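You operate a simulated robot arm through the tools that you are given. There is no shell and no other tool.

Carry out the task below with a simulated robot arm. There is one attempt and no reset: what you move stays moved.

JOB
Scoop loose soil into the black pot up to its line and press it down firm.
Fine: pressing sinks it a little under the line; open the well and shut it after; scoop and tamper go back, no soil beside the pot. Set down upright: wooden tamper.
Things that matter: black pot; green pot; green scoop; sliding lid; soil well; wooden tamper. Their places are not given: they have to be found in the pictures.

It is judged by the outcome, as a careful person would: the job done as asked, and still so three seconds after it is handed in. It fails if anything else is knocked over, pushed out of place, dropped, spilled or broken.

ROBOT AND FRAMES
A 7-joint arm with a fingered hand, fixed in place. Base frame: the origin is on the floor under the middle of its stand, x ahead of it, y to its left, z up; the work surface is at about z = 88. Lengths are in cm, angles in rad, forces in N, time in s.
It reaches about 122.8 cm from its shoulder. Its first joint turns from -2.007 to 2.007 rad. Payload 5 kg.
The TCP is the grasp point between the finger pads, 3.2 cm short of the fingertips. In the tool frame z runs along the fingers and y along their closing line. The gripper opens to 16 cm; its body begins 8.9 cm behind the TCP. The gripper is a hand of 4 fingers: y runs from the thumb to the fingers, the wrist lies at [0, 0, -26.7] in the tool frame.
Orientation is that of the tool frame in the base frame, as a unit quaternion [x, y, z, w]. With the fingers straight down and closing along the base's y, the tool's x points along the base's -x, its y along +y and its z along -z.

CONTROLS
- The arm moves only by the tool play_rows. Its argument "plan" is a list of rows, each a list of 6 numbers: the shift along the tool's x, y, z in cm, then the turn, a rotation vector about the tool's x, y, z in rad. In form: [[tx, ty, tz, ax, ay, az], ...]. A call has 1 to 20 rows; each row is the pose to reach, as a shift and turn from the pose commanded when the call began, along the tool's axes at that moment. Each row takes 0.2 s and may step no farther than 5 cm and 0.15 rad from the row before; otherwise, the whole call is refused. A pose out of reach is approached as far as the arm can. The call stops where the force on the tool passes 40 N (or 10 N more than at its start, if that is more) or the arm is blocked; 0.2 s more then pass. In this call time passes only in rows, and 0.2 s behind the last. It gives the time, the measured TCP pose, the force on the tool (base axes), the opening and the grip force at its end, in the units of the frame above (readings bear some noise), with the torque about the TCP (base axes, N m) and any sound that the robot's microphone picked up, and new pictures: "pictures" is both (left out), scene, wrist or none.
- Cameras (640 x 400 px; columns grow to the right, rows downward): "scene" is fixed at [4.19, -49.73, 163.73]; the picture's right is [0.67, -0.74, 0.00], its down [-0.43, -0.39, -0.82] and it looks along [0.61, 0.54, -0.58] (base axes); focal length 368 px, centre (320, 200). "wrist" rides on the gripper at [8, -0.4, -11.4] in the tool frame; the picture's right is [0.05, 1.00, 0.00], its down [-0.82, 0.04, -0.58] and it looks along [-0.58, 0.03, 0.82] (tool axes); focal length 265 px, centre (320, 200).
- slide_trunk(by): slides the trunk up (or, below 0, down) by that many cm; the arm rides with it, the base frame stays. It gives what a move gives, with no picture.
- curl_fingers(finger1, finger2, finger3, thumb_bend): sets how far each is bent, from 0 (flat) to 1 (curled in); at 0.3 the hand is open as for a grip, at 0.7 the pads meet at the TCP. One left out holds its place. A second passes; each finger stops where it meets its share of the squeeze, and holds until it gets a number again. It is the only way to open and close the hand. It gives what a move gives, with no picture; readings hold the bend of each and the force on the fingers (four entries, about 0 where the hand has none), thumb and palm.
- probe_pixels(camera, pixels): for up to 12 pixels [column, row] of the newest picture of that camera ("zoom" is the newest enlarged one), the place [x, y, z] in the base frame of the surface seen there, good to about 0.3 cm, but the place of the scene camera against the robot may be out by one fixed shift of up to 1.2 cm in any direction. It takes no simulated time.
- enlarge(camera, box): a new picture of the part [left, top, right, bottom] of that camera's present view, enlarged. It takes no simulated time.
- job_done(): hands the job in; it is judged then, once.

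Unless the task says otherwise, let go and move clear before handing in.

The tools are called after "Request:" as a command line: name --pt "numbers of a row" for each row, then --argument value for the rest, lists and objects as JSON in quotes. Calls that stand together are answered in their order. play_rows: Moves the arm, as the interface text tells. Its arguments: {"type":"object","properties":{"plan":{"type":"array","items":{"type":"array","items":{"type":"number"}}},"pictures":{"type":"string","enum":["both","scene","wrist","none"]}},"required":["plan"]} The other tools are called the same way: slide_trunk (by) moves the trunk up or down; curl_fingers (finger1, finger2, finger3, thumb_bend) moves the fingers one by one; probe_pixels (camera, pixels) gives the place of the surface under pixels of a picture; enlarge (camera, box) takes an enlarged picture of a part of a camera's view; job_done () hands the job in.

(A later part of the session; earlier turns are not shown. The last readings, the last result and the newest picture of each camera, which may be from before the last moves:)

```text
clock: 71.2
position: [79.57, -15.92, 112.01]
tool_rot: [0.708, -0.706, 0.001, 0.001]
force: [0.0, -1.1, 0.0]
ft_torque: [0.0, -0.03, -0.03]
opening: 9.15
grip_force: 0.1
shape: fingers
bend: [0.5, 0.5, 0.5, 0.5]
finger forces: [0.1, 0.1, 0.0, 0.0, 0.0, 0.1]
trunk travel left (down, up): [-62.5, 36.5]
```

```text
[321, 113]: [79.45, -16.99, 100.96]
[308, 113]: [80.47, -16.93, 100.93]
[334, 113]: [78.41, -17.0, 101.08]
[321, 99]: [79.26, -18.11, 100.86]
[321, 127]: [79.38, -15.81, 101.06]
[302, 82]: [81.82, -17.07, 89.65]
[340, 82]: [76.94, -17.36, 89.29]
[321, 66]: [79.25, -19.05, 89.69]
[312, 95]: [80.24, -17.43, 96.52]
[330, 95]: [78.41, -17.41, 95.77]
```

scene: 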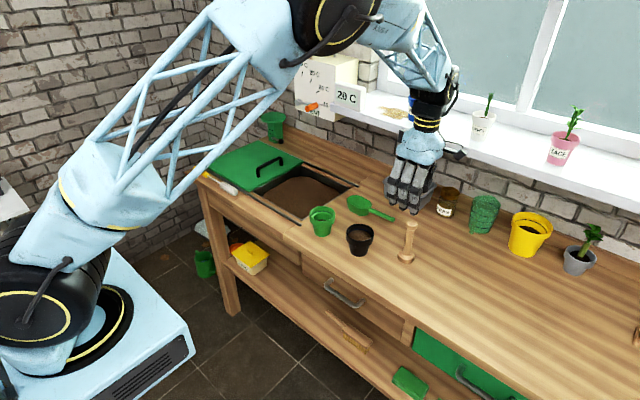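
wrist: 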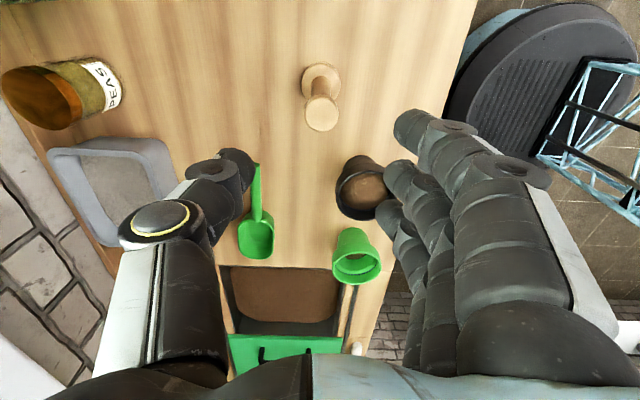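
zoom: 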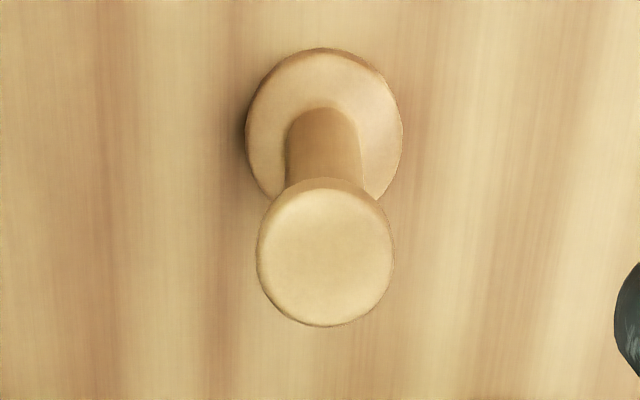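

Tamper axis is (79.4,−17.05), knob radius ≈1.45, foot top z≈90. I'll descend around the shaft to just above the foot, so the tips can also press on the foot.

Request:
play_rows --pt "1.03 0.19 1 0 0 0" --pt "1.03 0.19 4.5 0 0 0" --pt "1.03 0.19 8 0 0 0" --pt "1.03 0.19 11 0 0 0" --pt "1.03 0.19 14 0 0 0"

Request:
enlarge --camera "wrist" --box '[160, 60, 480, 340]'

```text
clock: 72.4
position: [79.53, -17.01, 98.35]
tool_rot: [0.709, -0.706, 0.002, 0.001]
force: [-0.5, -0.7, -0.5]
ft_torque: [0.01, 0.0, 0.03]
opening: 9.13
grip_force: 0.0
shape: fingers
bend: [0.5, 0.5, 0.5, 0.5]
finger forces: [0.0, 0.1, 0.0, 0.0, 0.0, 0.0]
trunk travel left (down, up): [-62.5, 36.5]
```

scene: 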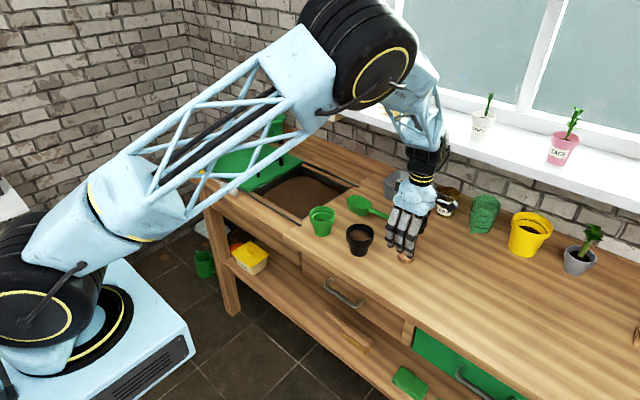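
wrist: 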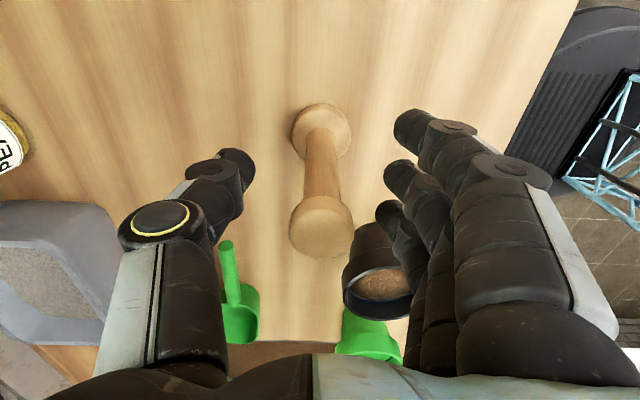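

```text
1.43 times, centred on (320, 200) of wrist
```

zoom: 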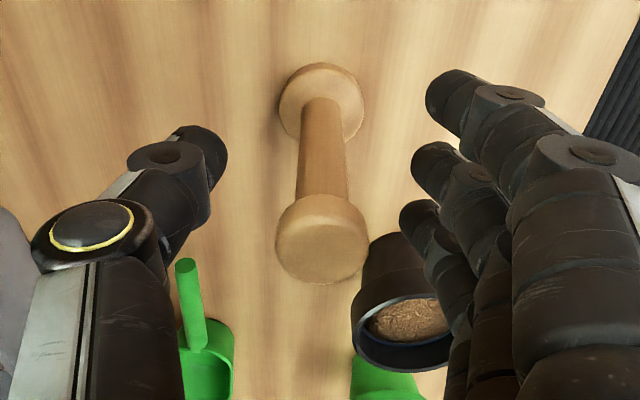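

The tamper is centred between thumb and fingers. I'll descend the remaining 5 cm slowly.

Request:
play_rows --pt "0 0.1 2 0 0 0" --pt "0 0.15 3.5 0 0 0" --pt "0 0.15 4.6 0 0 0" --pt "0 0.15 5.1 0 0 0"

Request:
curl_fingers --finger2 0.6 --thumb_bend 0.6

Request:
enlarge --camera "wrist" --box '[160, 60, 480, 340]'

```text
clock: 73.4
position: [79.24, -16.88, 92.96]
tool_rot: [0.708, -0.707, 0.003, 0.0]
force: [0.3, 0.9, -0.5]
ft_torque: [0.02, 0.02, 0.0]
opening: 9.14
grip_force: 0.1
shape: fingers
bend: [0.5, 0.5, 0.5, 0.5]
finger forces: [0.1, 0.0, 0.1, 0.0, 0.0, 0.0]
trunk travel left (down, up): [-62.5, 36.5]
```

scene: 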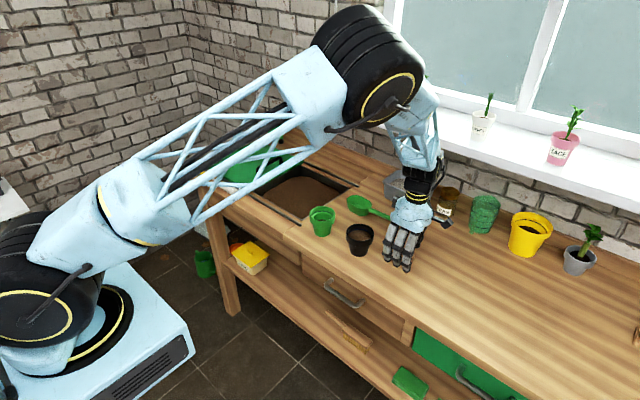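
wrist: 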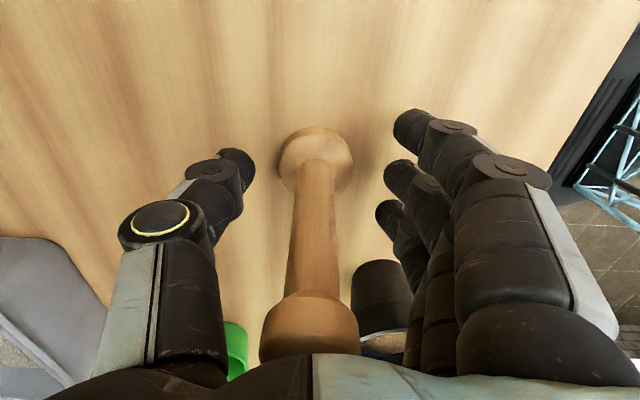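

```text
clock: 74.4
position: [79.12, -17.0, 93.01]
tool_rot: [0.708, -0.706, 0.002, 0.0]
force: [-0.1, 0.0, 0.8]
ft_torque: [-0.01, 0.01, 0.01]
opening: 7.33
grip_force: 0.4
shape: fingers
bend: [0.5, 0.59, 0.5, 0.6]
finger forces: [0.0, 0.4, 0.0, 0.0, 0.6, 0.0]
trunk travel left (down, up): [-62.5, 36.5]
```

```text
1.43 times, centred on (320, 200) of wrist
```

zoom: 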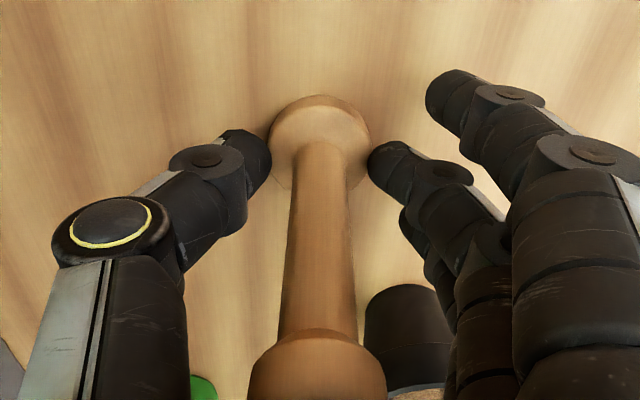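

Thumb and middle finger touch the foot's edge (≈0.5 N), so I'm slightly low. I'll open a bit, rise 1.2 cm, and close again.

Request:
curl_fingers --finger2 0.54 --thumb_bend 0.54

Request:
play_rows --pt "0 0 -0.6 0 0 0" --pt "0 -0.1 -1.2 0 0 0" --pictures "none"

Request:
curl_fingers --finger2 0.61 --thumb_bend 0.61

Request:
enlarge --camera "wrist" --box '[160, 60, 480, 340]'

```text
clock: 75.4
position: [79.06, -16.94, 93.12]
tool_rot: [0.708, -0.706, 0.001, 0.0]
force: [-0.3, -0.3, -0.1]
ft_torque: [0.04, 0.04, 0.03]
opening: 8.3
grip_force: 0.0
shape: fingers
bend: [0.5, 0.54, 0.5, 0.54]
finger forces: [0.0, 0.0, 0.1, 0.0, 0.1, 0.0]
trunk travel left (down, up): [-62.5, 36.5]
```

```text
clock: 76.0
position: [79.17, -16.98, 94.33]
tool_rot: [0.709, -0.705, 0.002, 0.0]
force: [-0.5, -0.1, -0.5]
ft_torque: [-0.01, 0.0, -0.02]
opening: 8.3
grip_force: 0.1
shape: fingers
bend: [0.5, 0.54, 0.5, 0.54]
finger forces: [0.0, 0.1, 0.0, 0.0, 0.1, 0.0]
trunk travel left (down, up): [-62.5, 36.5]
```

```text
clock: 77.0
position: [79.09, -16.91, 94.34]
tool_rot: [0.708, -0.706, 0.002, 0.0]
force: [1.0, -0.9, -0.2]
ft_torque: [-0.01, 0.04, 0.0]
opening: 7.05
grip_force: 0.1
shape: fingers
bend: [0.5, 0.61, 0.5, 0.61]
finger forces: [0.0, 0.1, 0.0, 0.0, 0.0, 0.0]
trunk travel left (down, up): [-62.5, 36.5]
```

```text
1.43 times, centred on (320, 200) of wrist
```

zoom: 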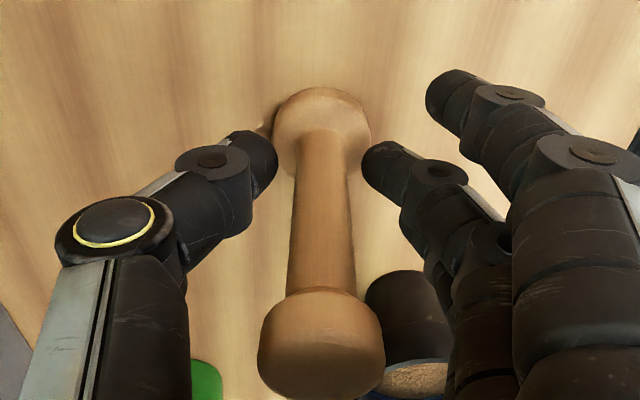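

Gap is symmetric around the shaft now. I'll close thumb and middle finger onto it.

Request:
curl_fingers --finger2 0.66 --thumb_bend 0.66

Request:
enlarge --camera "wrist" --box '[160, 60, 480, 340]'

```text
clock: 78.0
position: [79.09, -16.84, 94.32]
tool_rot: [0.708, -0.706, 0.003, 0.0]
force: [0.1, -0.8, 0.3]
ft_torque: [-0.02, -0.01, 0.02]
opening: 6.31
grip_force: 0.8
shape: fingers
bend: [0.5, 0.65, 0.5, 0.65]
finger forces: [0.0, 1.1, 0.0, 0.1, 1.1, 0.1]
trunk travel left (down, up): [-62.5, 36.5]
```

```text
1.43 times, centred on (320, 200) of wrist
```

zoom: 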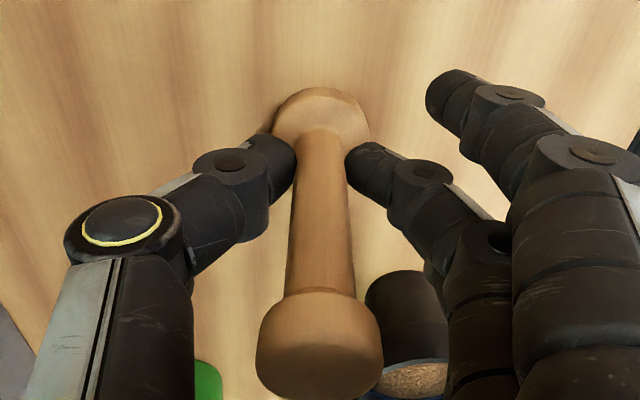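

Pinch contact (1.1 N each). I'll squeeze harder.

Request:
curl_fingers --finger2 0.76 --thumb_bend 0.76

Request:
enlarge --camera "wrist" --box '[160, 60, 480, 340]'

```text
clock: 79.0
position: [79.21, -16.92, 94.25]
tool_rot: [0.708, -0.706, 0.003, -0.001]
force: [0.1, -0.5, 1.7]
ft_torque: [-0.01, 0.03, -0.02]
opening: 5.74
grip_force: 11.4
shape: fingers
bend: [0.5, 0.67, 0.5, 0.7]
finger forces: [0.0, 11.3, 0.1, 0.0, 11.6, 0.0]
trunk travel left (down, up): [-62.5, 36.5]
```

```text
1.43 times, centred on (320, 200) of wrist
```

zoom: 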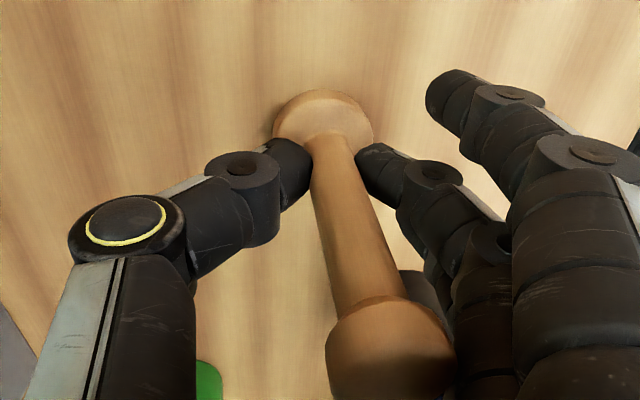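

The squeeze made the tamper lean ~9° toward the fingers (knob moved to (390,345)). I'll loosen to let it stand upright again and retry with the finger leading.

Request:
curl_fingers --finger2 0.62 --thumb_bend 0.62

Request:
enlarge --camera "wrist" --box '[160, 60, 480, 340]'

```text
clock: 80.0
position: [79.16, -16.98, 94.24]
tool_rot: [0.708, -0.706, 0.003, 0.0]
force: [0.2, 0.3, -0.5]
ft_torque: [0.01, -0.05, 0.02]
opening: 6.81
grip_force: 0.0
shape: fingers
bend: [0.5, 0.62, 0.5, 0.62]
finger forces: [0.0, 0.0, 0.0, 0.0, 0.1, 0.2]
trunk travel left (down, up): [-62.5, 36.5]
```

```text
1.43 times, centred on (320, 200) of wrist
```

zoom: 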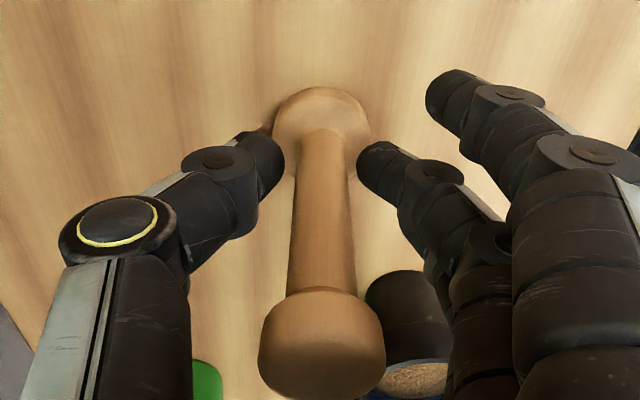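

It stood upright again. I'll squeeze in smaller, equal steps.

Request:
curl_fingers --finger2 0.67 --thumb_bend 0.66

Request:
curl_fingers --finger2 0.69 --thumb_bend 0.67

Request:
enlarge --camera "wrist" --box '[160, 60, 480, 340]'

```text
clock: 81.0
position: [79.16, -16.99, 94.32]
tool_rot: [0.708, -0.706, 0.003, 0.0]
force: [-1.3, -0.5, -0.9]
ft_torque: [-0.02, 0.0, 0.02]
opening: 6.32
grip_force: 0.9
shape: fingers
bend: [0.5, 0.65, 0.5, 0.65]
finger forces: [0.0, 1.7, 0.0, 0.1, 1.6, 0.0]
trunk travel left (down, up): [-62.5, 36.5]
```

```text
clock: 82.0
position: [79.08, -16.87, 94.17]
tool_rot: [0.708, -0.706, 0.002, 0.001]
force: [-0.3, 0.3, 0.1]
ft_torque: [-0.02, 0.03, 0.0]
opening: 6.3
grip_force: 3.1
shape: fingers
bend: [0.5, 0.66, 0.5, 0.66]
finger forces: [0.0, 3.2, 0.0, 0.0, 3.1, 0.1]
trunk travel left (down, up): [-62.5, 36.5]
```

```text
1.43 times, centred on (320, 200) of wrist
```

zoom: 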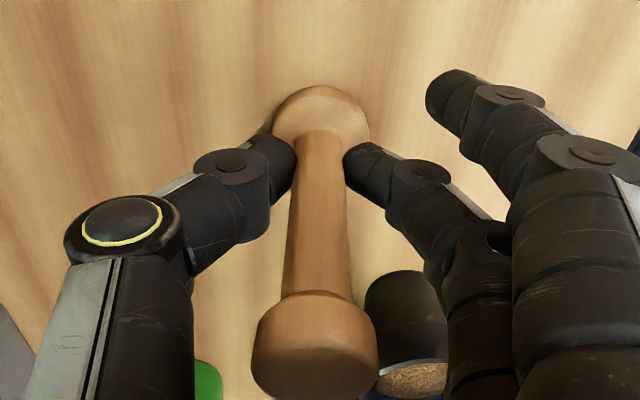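

3.2 N each and it's still upright. One more equal step.

Request:
curl_fingers --finger2 0.7 --thumb_bend 0.69

Request:
enlarge --camera "wrist" --box '[160, 60, 480, 340]'

```text
clock: 83.0
position: [79.22, -16.97, 94.27]
tool_rot: [0.708, -0.706, 0.003, 0.0]
force: [0.4, -0.1, -0.5]
ft_torque: [0.0, -0.02, -0.01]
opening: 6.19
grip_force: 5.6
shape: fingers
bend: [0.5, 0.65, 0.5, 0.67]
finger forces: [0.1, 5.2, 0.1, 0.1, 5.2, 0.1]
trunk travel left (down, up): [-62.5, 36.5]
```

```text
1.43 times, centred on (320, 200) of wrist
```

zoom: 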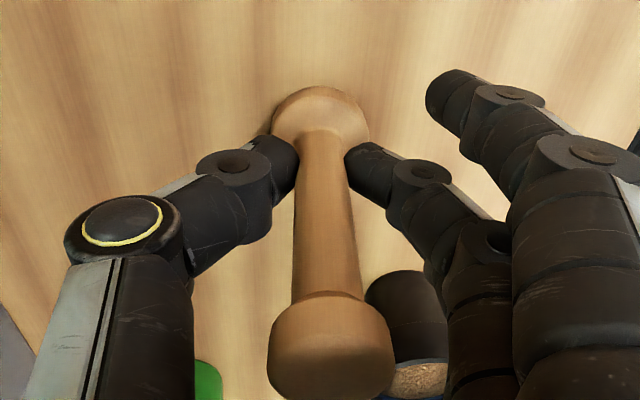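

5.2 N each, leaning very slightly to the finger side. I'll push the finger a touch more to balance.

Request:
curl_fingers --finger2 0.73 --thumb_bend 0.7

Request:
enlarge --camera "wrist" --box '[160, 60, 480, 340]'

```text
clock: 84.0
position: [79.09, -16.9, 94.33]
tool_rot: [0.708, -0.706, 0.002, -0.001]
force: [0.3, 0.0, -0.1]
ft_torque: [-0.05, 0.01, 0.06]
opening: 6.15
grip_force: 7.9
shape: fingers
bend: [0.5, 0.67, 0.5, 0.68]
finger forces: [0.0, 8.0, 0.0, 0.0, 7.8, 0.0]
trunk travel left (down, up): [-62.5, 36.5]
```

```text
1.43 times, centred on (320, 200) of wrist
```

zoom: 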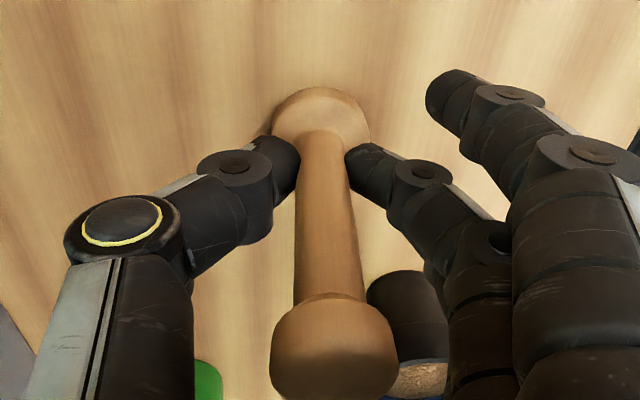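

8 N each with under 2° lean – good. I'll tuck fingers 1 and 3 in as a cage and out of the pot's way.

Request:
curl_fingers --finger1 0.85 --finger3 0.85

Request:
enlarge --camera "wrist" --box '[160, 60, 480, 340]'

```text
clock: 85.0
position: [79.18, -16.92, 94.35]
tool_rot: [0.709, -0.706, 0.003, 0.0]
force: [-0.3, -0.3, 0.2]
ft_torque: [-0.02, -0.04, 0.01]
opening: 2.51
grip_force: 7.5
shape: fingers
bend: [0.85, 0.67, 0.85, 0.68]
finger forces: [0.0, 7.9, 0.1, 0.1, 7.9, 0.0]
trunk travel left (down, up): [-62.5, 36.5]
```

```text
1.43 times, centred on (320, 200) of wrist
```

zoom: 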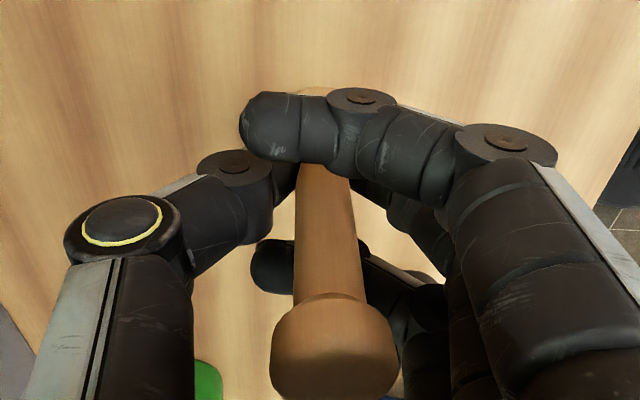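

Cage formed without touching the shaft. I'll lift slowly 2 cm and check.

Request:
play_rows --pt "0 0 -0.4 0 0 0" --pt "0 0 -1 0 0 0" --pt "0 0 -2 0 0 0"

Request:
enlarge --camera "scene" --box '[370, 180, 450, 270]'

```text
clock: 85.8
position: [79.14, -16.88, 96.37]
tool_rot: [0.708, -0.706, 0.001, -0.001]
force: [-0.7, -0.9, -1.0]
ft_torque: [0.02, 0.02, -0.04]
opening: 2.55
grip_force: 8.4
shape: fingers
bend: [0.85, 0.67, 0.85, 0.68]
finger forces: [0.0, 7.9, 0.0, 0.1, 7.9, 0.0]
trunk travel left (down, up): [-62.5, 36.5]
```

scene: 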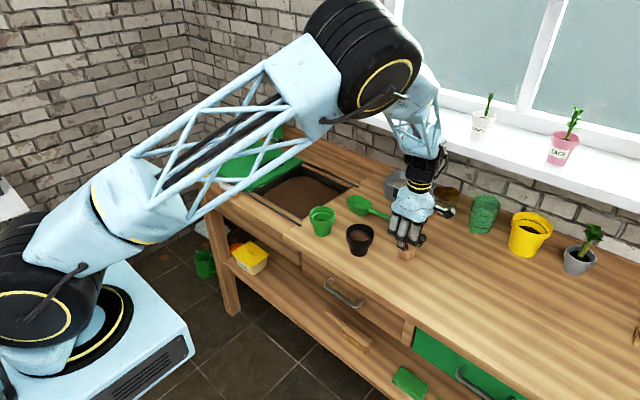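
wrist: 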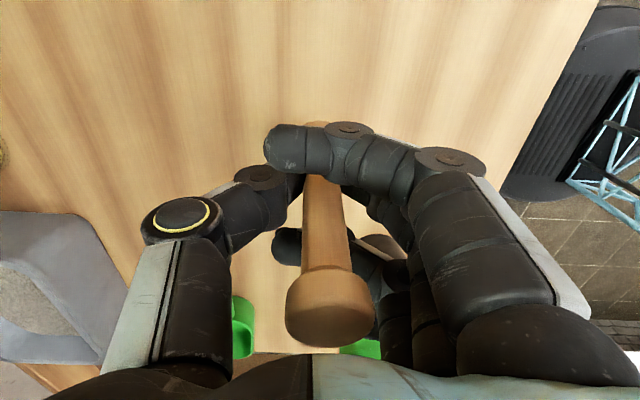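

```text
4.44 times, centred on (410, 225) of scene
```

zoom: 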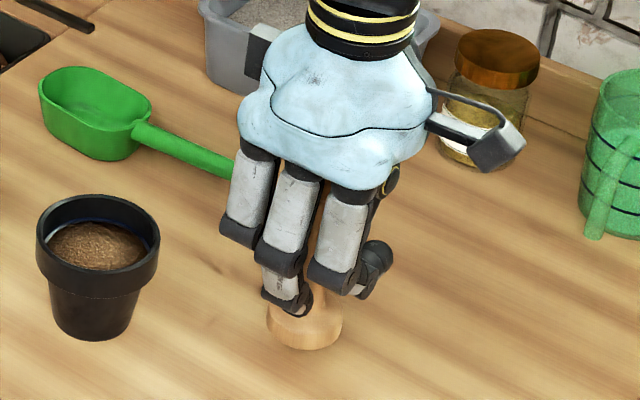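

The tamper lifted cleanly. I'll probe its knob and shaft for lean before moving to the pot.

Request:
probe_pixels --camera "wrist" --pixels '[[330, 318], [322, 250], [322, 215], [300, 310], [362, 310], [319, 190], [330, 300], [330, 330]]'

Request:
enlarge --camera "wrist" --box '[220, 90, 440, 360]'

```text
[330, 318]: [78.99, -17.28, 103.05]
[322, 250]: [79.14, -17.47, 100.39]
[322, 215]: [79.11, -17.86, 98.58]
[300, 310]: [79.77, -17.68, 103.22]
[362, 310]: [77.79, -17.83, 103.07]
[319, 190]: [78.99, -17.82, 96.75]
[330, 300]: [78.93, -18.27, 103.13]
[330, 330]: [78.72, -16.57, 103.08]
```

```text
1.48 times, centred on (330, 225) of wrist
```

zoom: 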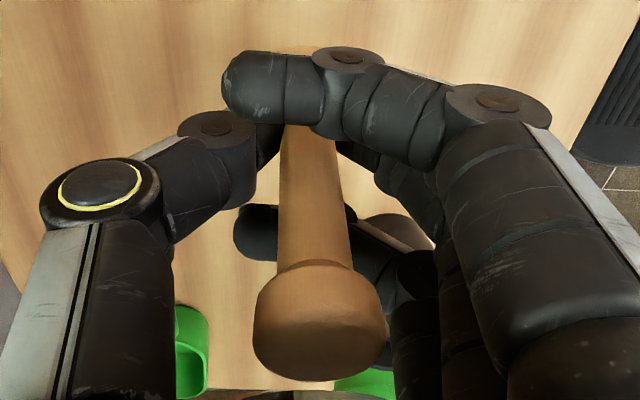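

It hangs upright within a few degrees; the foot's underside is about 6.35 cm below the TCP. I'll raise it and carry it over the pot centre (72.75,−4.8).

Request:
play_rows --pt "0 0 -2 0 0 0" --pt "0 0 -4.5 0 0 0" --pt "0 0 -7 0 0 0" --pt "-1 0.5 -8.3 0 0 0" --pt "-3 1.6 -8.3 0 0 0" --pt "-5.5 2.9 -8.3 0 0 0" --pt "-8 4.2 -8.3 0 0 0" --pt "-10.2 5.4 -8.3 0 0 0" --pt "-11.6 6.1 -8.3 0 0 0" --pt "-12.1 6.4 -8.3 0 0 0"

Request:
enlarge --camera "scene" --box '[320, 170, 420, 260]'

Request:
enlarge --camera "wrist" --box '[220, 90, 440, 360]'

```text
clock: 88.0
position: [72.8, -4.86, 104.58]
tool_rot: [0.707, -0.707, 0.002, 0.0]
force: [-0.3, 0.8, -1.0]
ft_torque: [0.01, 0.02, 0.01]
opening: 2.55
grip_force: 7.5
shape: fingers
bend: [0.85, 0.67, 0.85, 0.68]
finger forces: [0.0, 7.8, 0.0, 0.0, 7.8, 0.0]
trunk travel left (down, up): [-62.5, 36.5]
```

scene: 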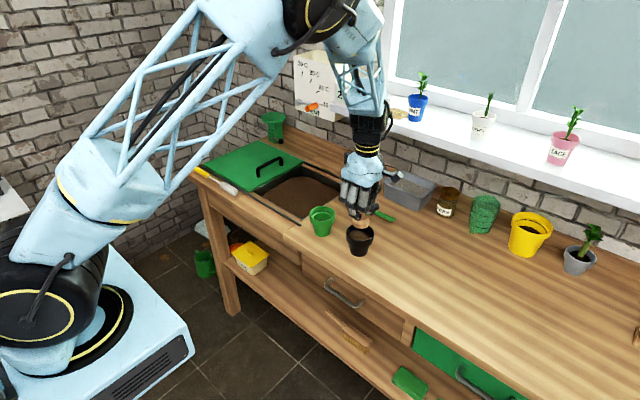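
wrist: 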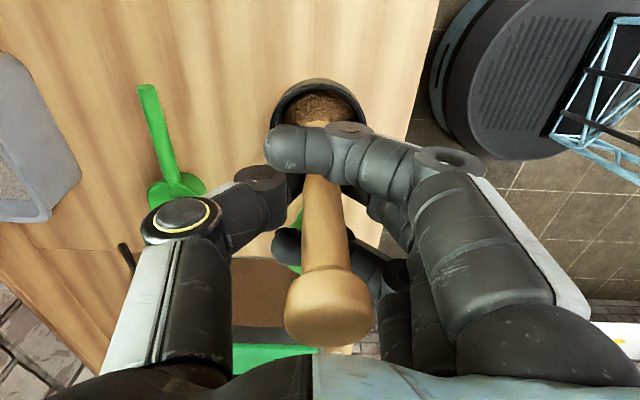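

```text
4.44 times, centred on (370, 215) of scene
```

zoom: 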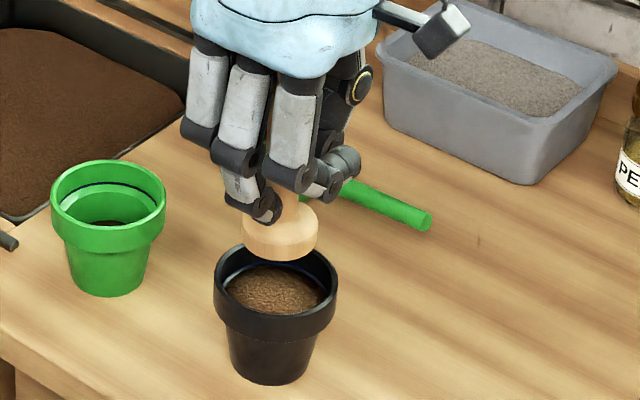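

```text
1.48 times, centred on (330, 225) of wrist
```

zoom: 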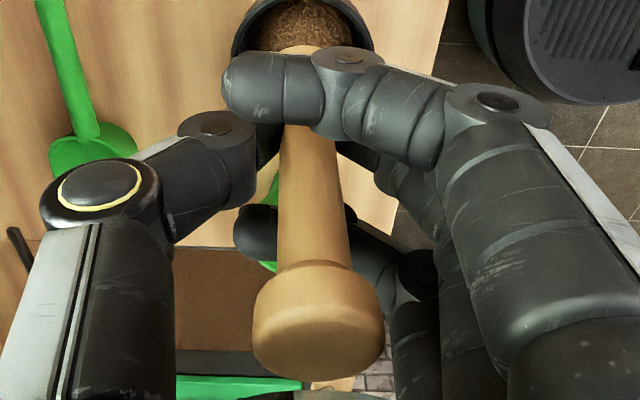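

I'll check the foot's centring over the pot with probes from the scene view.

Request:
probe_pixels --camera "scene" --pixels '[[354, 223], [357, 225.5], [361, 227], [365, 226], [368, 223.5], [347, 233.5], [373, 233.5], [360, 241.5], [353, 227.5], [369, 228.5], [360, 236], [364, 234]]'

```text
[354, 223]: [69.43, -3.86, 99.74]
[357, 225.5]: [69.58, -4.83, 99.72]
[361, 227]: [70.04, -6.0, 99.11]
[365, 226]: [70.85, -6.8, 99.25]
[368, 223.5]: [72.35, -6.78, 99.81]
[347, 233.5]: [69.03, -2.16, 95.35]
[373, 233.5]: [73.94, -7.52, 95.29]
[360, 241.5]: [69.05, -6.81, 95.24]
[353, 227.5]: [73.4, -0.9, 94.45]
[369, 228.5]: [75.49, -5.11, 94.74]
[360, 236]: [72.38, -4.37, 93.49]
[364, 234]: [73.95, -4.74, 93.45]
```

Foot and pot are concentric within ~2 mm. I'll lower 4 cm, stopping just above the soil.

Request:
play_rows --pt "0 0 1.2 0 0 0" --pt "0 0 2.4 0 0 0" --pt "0 0 3.4 0 0 0" --pt "0 0 4.1 0 0 0"

Request:
enlarge --camera "scene" --box '[330, 190, 400, 260]'

```text
clock: 89.0
position: [72.66, -4.79, 100.3]
tool_rot: [0.708, -0.706, 0.002, 0.0]
force: [0.4, 0.1, -0.2]
ft_torque: [-0.04, -0.02, -0.04]
opening: 2.53
grip_force: 8.1
shape: fingers
bend: [0.85, 0.67, 0.85, 0.68]
finger forces: [0.1, 7.8, 0.0, 0.1, 7.7, 0.0]
trunk travel left (down, up): [-62.5, 36.5]
```

scene: 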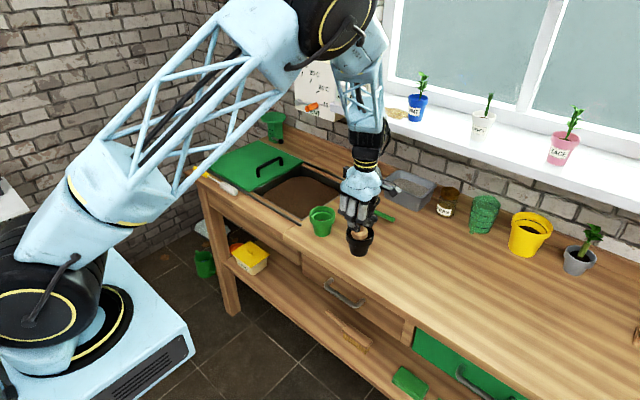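
wrist: 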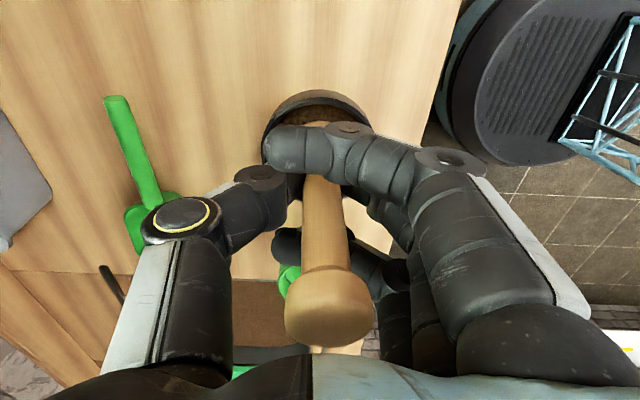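

```text
5.71 times, centred on (365, 225) of scene
```

zoom: 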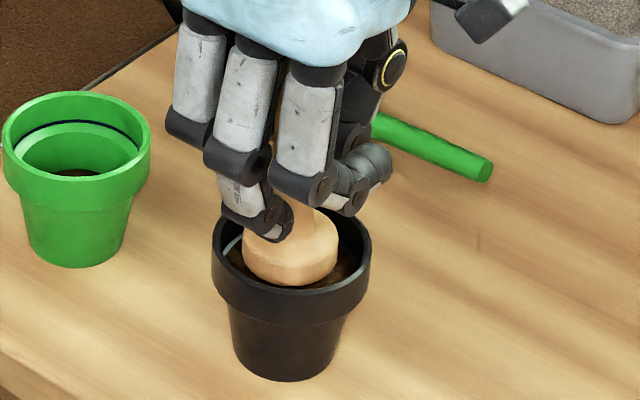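

The foot is inside the rim just above the soil. I'll lower in small steps and watch the vertical force.

Request:
play_rows --pt "0 0 0.2 0 0 0" --pt "0 0 0.4 0 0 0" --pt "0 0 0.6 0 0 0" --pt "0 0 0.75 0 0 0" --pictures "none"

```text
clock: 90.0
position: [72.77, -4.83, 99.65]
tool_rot: [0.709, -0.705, 0.002, 0.0]
force: [-0.3, 0.1, -0.3]
ft_torque: [0.03, 0.0, 0.02]
opening: 2.5
grip_force: 8.0
shape: fingers
bend: [0.85, 0.67, 0.85, 0.68]
finger forces: [0.0, 7.8, 0.1, 0.1, 7.8, 0.1]
trunk travel left (down, up): [-62.5, 36.5]
```

Request:
play_rows --pt "0 0 0.15 0 0 0" --pt "0 0 0.3 0 0 0" --pt "0 0 0.45 0 0 0" --pictures "none"

Request:
enlarge --camera "scene" --box '[330, 190, 400, 260]'

```text
clock: 90.8
position: [72.83, -4.86, 99.24]
tool_rot: [0.709, -0.705, 0.002, -0.001]
force: [0.7, 0.1, 0.8]
ft_torque: [0.02, 0.01, -0.02]
opening: 2.54
grip_force: 7.9
shape: fingers
bend: [0.85, 0.67, 0.85, 0.68]
finger forces: [0.0, 8.0, 0.1, 0.0, 8.1, 0.1]
trunk travel left (down, up): [-62.5, 36.5]
```

```text
5.71 times, centred on (365, 225) of scene
```

zoom: 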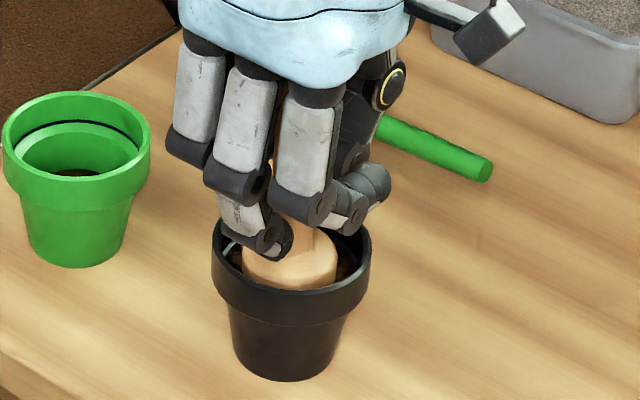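

Contact is building (force up ~1.7 N). I'll keep pressing down in small steps.

Request:
play_rows --pt "0 0 0.15 0 0 0" --pt "0 0 0.3 0 0 0" --pt "0 0 0.45 0 0 0" --pictures "none"

Request:
enlarge --camera "scene" --box '[330, 190, 400, 260]'

Request:
enlarge --camera "wrist" --box '[220, 90, 440, 360]'

```text
clock: 91.6
position: [72.74, -4.79, 98.8]
tool_rot: [0.708, -0.706, 0.003, -0.001]
force: [0.0, -0.7, 2.0]
ft_torque: [0.01, -0.03, 0.0]
opening: 2.53
grip_force: 8.2
shape: fingers
bend: [0.85, 0.67, 0.85, 0.68]
finger forces: [0.0, 8.4, 0.0, 0.0, 8.4, 0.0]
trunk travel left (down, up): [-62.5, 36.5]
```

```text
5.71 times, centred on (365, 225) of scene
```

zoom: 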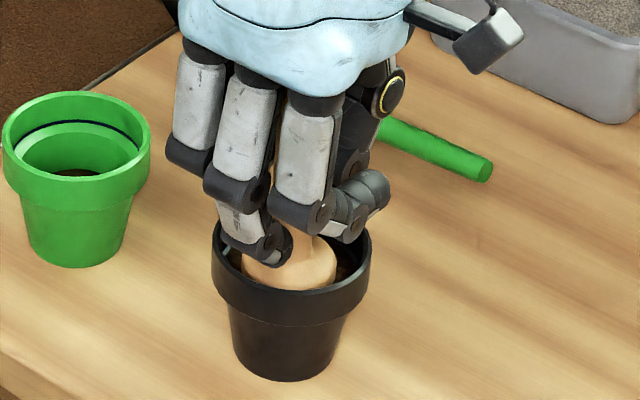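

```text
1.48 times, centred on (330, 225) of wrist
```

zoom: 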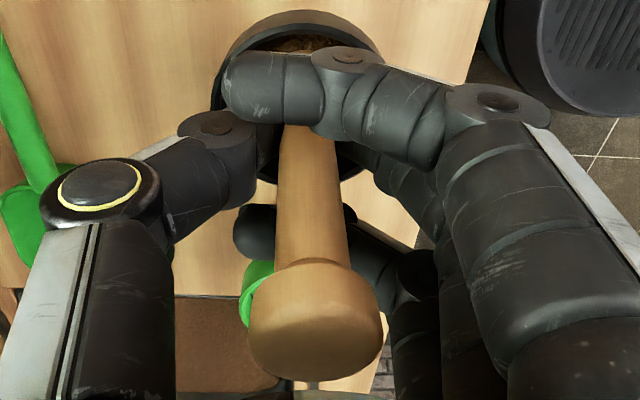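

Request:
play_rows --pt "0 0 0 0 0 0"

Request:
probe_pixels --camera "wrist" --pixels '[[328, 318], [328, 305], [310, 315], [350, 315], [322, 240], [322, 200], [300, 110], [320, 105]]'

Request:
probe_pixels --camera "scene" --pixels '[[357, 238], [360, 239], [363, 238], [352, 235], [353, 236], [369, 236], [370, 234]]'

```text
clock: 92.0
position: [72.67, -4.79, 98.74]
tool_rot: [0.708, -0.706, 0.002, 0.0]
force: [-0.2, 0.0, 1.6]
ft_torque: [0.02, 0.0, -0.01]
opening: 2.54
grip_force: 8.6
shape: fingers
bend: [0.85, 0.67, 0.85, 0.68]
finger forces: [0.1, 8.4, 0.0, 0.0, 8.3, 0.0]
trunk travel left (down, up): [-62.5, 36.5]
```

scene: 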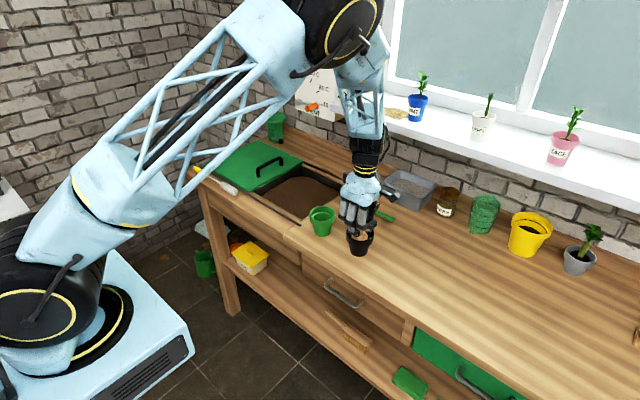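
wrist: 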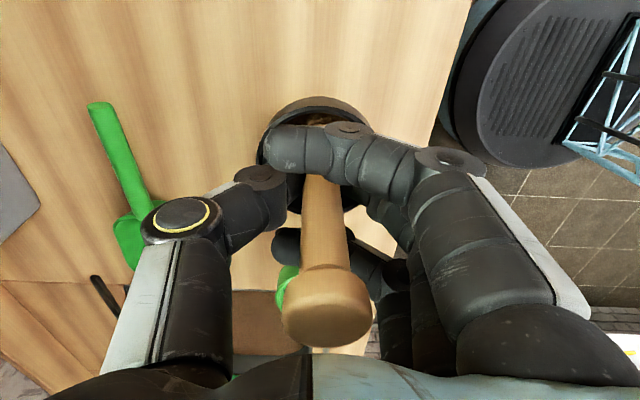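

```text
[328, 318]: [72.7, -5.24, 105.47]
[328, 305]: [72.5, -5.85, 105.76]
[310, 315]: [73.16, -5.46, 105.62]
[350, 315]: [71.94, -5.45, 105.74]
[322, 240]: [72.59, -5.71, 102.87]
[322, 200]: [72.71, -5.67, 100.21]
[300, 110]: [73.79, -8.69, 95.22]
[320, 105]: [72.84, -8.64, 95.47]
```

```text
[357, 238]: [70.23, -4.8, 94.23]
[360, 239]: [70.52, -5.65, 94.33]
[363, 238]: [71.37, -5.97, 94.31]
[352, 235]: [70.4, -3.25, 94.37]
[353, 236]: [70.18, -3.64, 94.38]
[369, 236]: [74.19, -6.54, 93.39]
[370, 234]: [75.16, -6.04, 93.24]
```

Knob top is now 105.65, so the foot has sunk ~0.75 cm into the loose soil at only ~2.5 N. I'll keep pressing for firmness.

Request:
play_rows --pt "0 0 0.15 0 0 0" --pt "0 0 0.3 0 0 0" --pt "0 0 0.45 0 0 0"

Request:
probe_pixels --camera "wrist" --pixels '[[328, 318], [328, 305], [310, 315], [350, 315]]'

Request:
enlarge --camera "scene" --box '[330, 190, 400, 260]'

```text
clock: 92.8
position: [72.7, -4.8, 98.45]
tool_rot: [0.708, -0.706, 0.002, 0.001]
force: [-0.3, 0.2, 5.8]
ft_torque: [-0.01, 0.0, -0.01]
opening: 2.55
grip_force: 9.8
shape: fingers
bend: [0.85, 0.68, 0.85, 0.68]
finger forces: [0.1, 9.2, 0.0, 0.0, 9.3, 0.0]
trunk travel left (down, up): [-62.5, 36.5]
```

scene: 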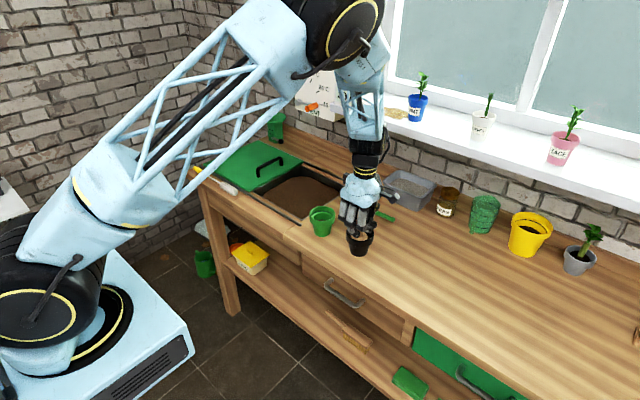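
wrist: 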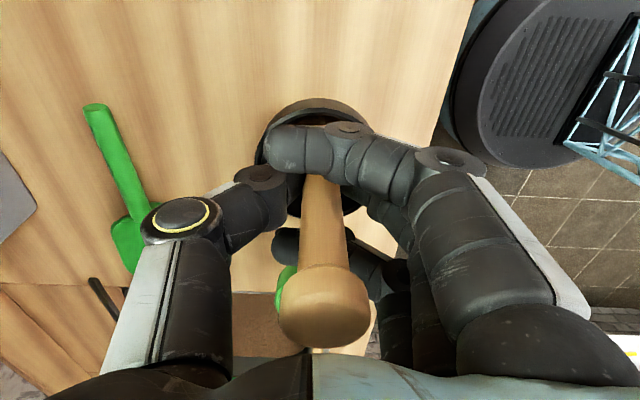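

```text
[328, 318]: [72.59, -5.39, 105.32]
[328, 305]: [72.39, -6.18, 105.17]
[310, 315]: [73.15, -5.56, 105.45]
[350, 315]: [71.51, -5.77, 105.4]
```

```text
5.71 times, centred on (365, 225) of scene
```

zoom: 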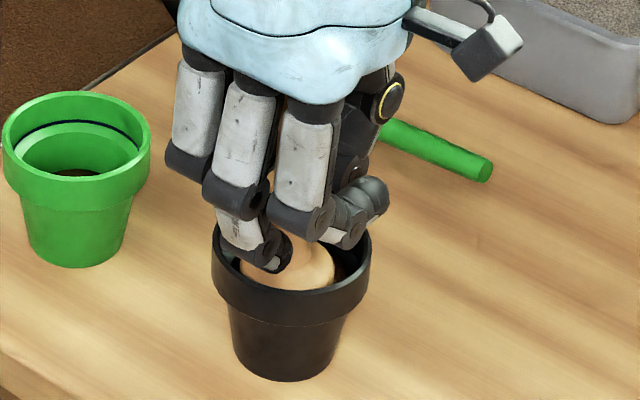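

Request:
probe_pixels --camera "scene" --pixels '[[369, 236], [370, 234], [371, 235], [351.5, 234.5], [352.5, 233.5], [368, 238]]'

Request:
enlarge --camera "scene" --box '[344, 220, 376, 244]'

```text
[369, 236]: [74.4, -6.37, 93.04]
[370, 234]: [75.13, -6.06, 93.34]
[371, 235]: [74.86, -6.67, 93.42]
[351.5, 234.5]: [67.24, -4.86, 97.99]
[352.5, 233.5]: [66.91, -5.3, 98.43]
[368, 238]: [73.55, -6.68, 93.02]
```

```text
16.00 times, centred on (360, 232) of scene
```

zoom: 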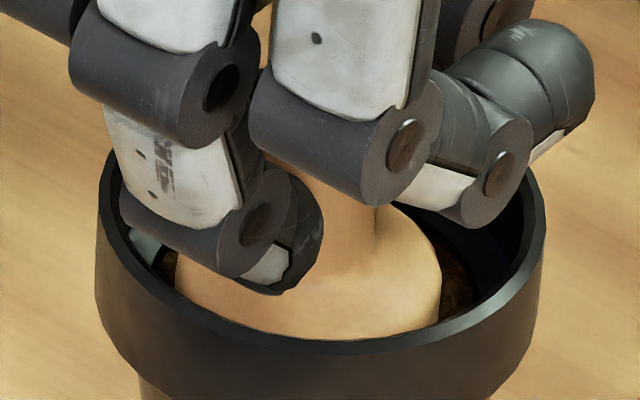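

Force is 5.8 N and rising; the fingers still clear the rim. I'll press further.

Request:
play_rows --pt "0 0 0.2 0 0 0" --pt "0 0 0.4 0 0 0" --pt "0 0 0.6 0 0 0"

Request:
probe_pixels --camera "wrist" --pixels '[[328, 318], [328, 305], [310, 315], [350, 315]]'

Request:
enlarge --camera "scene" --box '[344, 215, 384, 245]'

```text
clock: 93.6
position: [72.88, -4.82, 97.86]
tool_rot: [0.709, -0.706, 0.003, 0.0]
force: [0.3, 0.1, 13.8]
ft_torque: [0.01, 0.01, -0.01]
opening: 2.51
grip_force: 10.6
shape: fingers
bend: [0.85, 0.69, 0.85, 0.69]
finger forces: [0.0, 11.0, 0.0, 0.0, 10.8, 0.0]
trunk travel left (down, up): [-62.5, 36.5]
```

scene: 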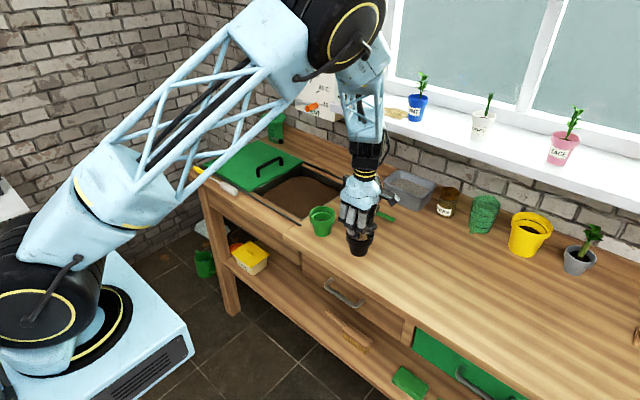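
wrist: 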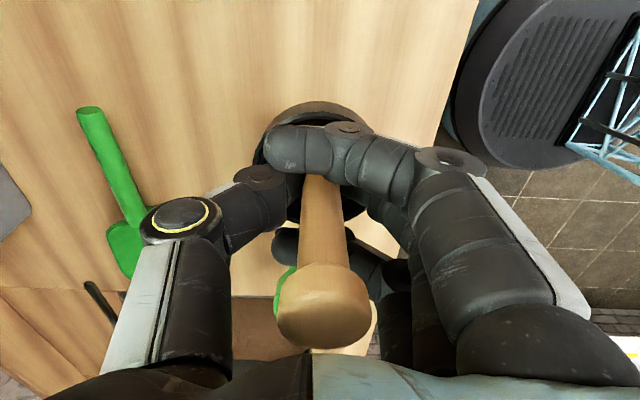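

```text
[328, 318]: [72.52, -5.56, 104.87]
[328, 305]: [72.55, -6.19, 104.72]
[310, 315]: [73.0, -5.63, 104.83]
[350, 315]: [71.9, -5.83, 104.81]
```

```text
13.33 times, centred on (364, 230) of scene
```

zoom: 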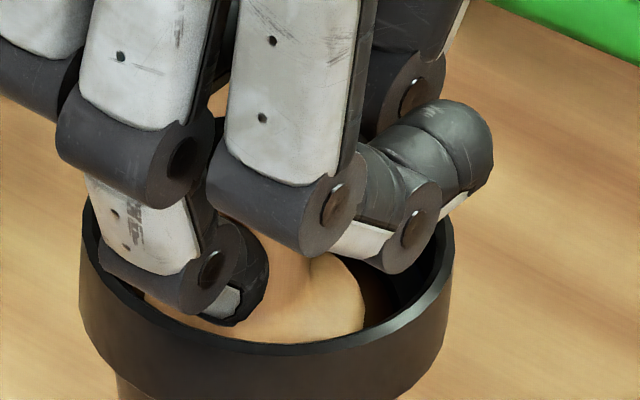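

Force reached ~14 N with the foot at z≈91.8. I'll lift the tamper out and inspect the soil before pressing more.

Request:
play_rows --pt "0 0 0 0 0 0" --pt "0 0 -0.5 0 0 0" --pt "0 0 -1.2 0 0 0" --pt "0 0 -2.2 0 0 0" --pt "0 0 -3.5 0 0 0" --pt "0 0 -5 0 0 0" --pt "0 0 -7 0 0 0" --pt "0 0 -9 0 0 0"

Request:
enlarge --camera "scene" --box '[344, 215, 384, 245]'

Request:
probe_pixels --camera "scene" --pixels '[[357, 238], [359, 239], [361, 236], [355, 235], [363, 234], [365, 236], [361, 232], [352, 232], [368, 233]]'

```text
clock: 95.4
position: [72.74, -4.86, 106.54]
tool_rot: [0.708, -0.706, 0.002, 0.0]
force: [0.2, 0.6, -0.7]
ft_torque: [0.0, 0.01, 0.01]
opening: 2.54
grip_force: 7.5
shape: fingers
bend: [0.85, 0.69, 0.85, 0.68]
finger forces: [0.0, 7.5, 0.1, 0.0, 7.4, 0.1]
trunk travel left (down, up): [-62.5, 36.5]
```

scene: 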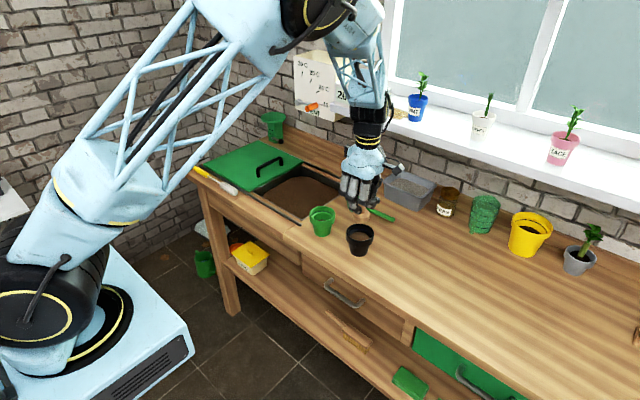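
wrist: 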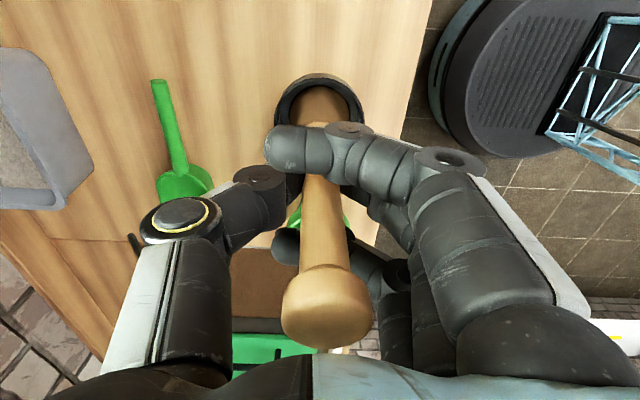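

```text
13.33 times, centred on (364, 230) of scene
```

zoom: 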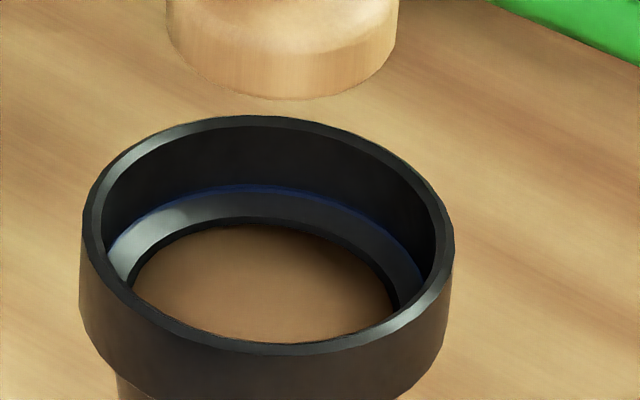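

```text
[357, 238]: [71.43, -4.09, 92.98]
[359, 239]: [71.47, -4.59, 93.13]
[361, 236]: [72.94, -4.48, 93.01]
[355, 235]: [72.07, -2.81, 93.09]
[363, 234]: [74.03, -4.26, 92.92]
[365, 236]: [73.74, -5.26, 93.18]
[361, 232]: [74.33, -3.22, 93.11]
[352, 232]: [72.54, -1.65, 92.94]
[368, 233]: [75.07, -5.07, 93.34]
```

After lifting, the soil surface is smooth and about 93.0, i.e. ~0.5 cm below the line. I'll press once more and hold, to see whether it is already firm.

Request:
play_rows --pt "0 0 2.5 0 0 0" --pt "0 0 5 0 0 0" --pt "0 0 6.8 0 0 0" --pt "0 0 7.4 0 0 0" --pt "0 0 7.8 0 0 0"

Request:
probe_pixels --camera "wrist" --pixels '[[328, 318], [328, 305], [310, 315], [350, 315]]'

```text
clock: 96.6
position: [72.76, -4.88, 98.91]
tool_rot: [0.708, -0.706, 0.003, -0.001]
force: [-0.6, -0.4, 0.3]
ft_torque: [0.02, 0.01, -0.03]
opening: 2.53
grip_force: 7.5
shape: fingers
bend: [0.85, 0.69, 0.85, 0.68]
finger forces: [0.1, 7.5, 0.0, 0.0, 7.4, 0.0]
trunk travel left (down, up): [-62.5, 36.5]
```

scene: 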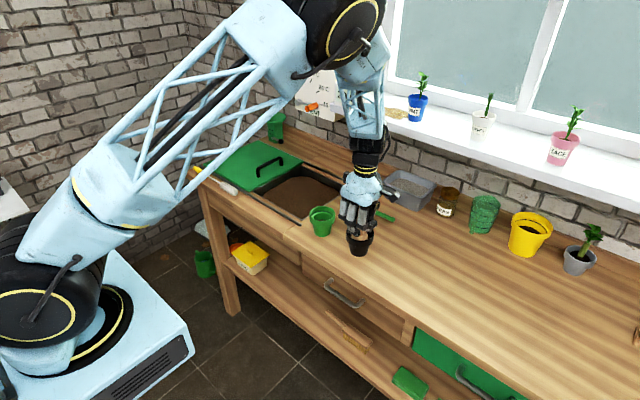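
wrist: 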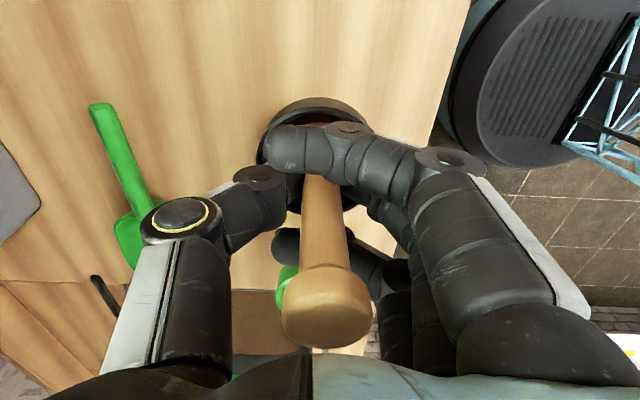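

```text
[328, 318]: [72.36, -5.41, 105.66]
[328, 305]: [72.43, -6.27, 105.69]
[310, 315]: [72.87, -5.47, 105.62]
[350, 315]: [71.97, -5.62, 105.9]
```

Request:
play_rows --pt "0 0 0.2 0 0 0" --pt "0 0 0.4 0 0 0" --pt "0 0 0.6 0 0 0" --pictures "none"

```text
clock: 97.4
position: [72.7, -4.91, 98.29]
tool_rot: [0.708, -0.706, 0.002, 0.0]
force: [-1.2, 0.4, 6.9]
ft_torque: [0.03, 0.0, 0.0]
opening: 2.54
grip_force: 8.5
shape: fingers
bend: [0.85, 0.69, 0.85, 0.68]
finger forces: [0.0, 8.5, 0.1, 0.0, 8.5, 0.1]
trunk travel left (down, up): [-62.5, 36.5]
```

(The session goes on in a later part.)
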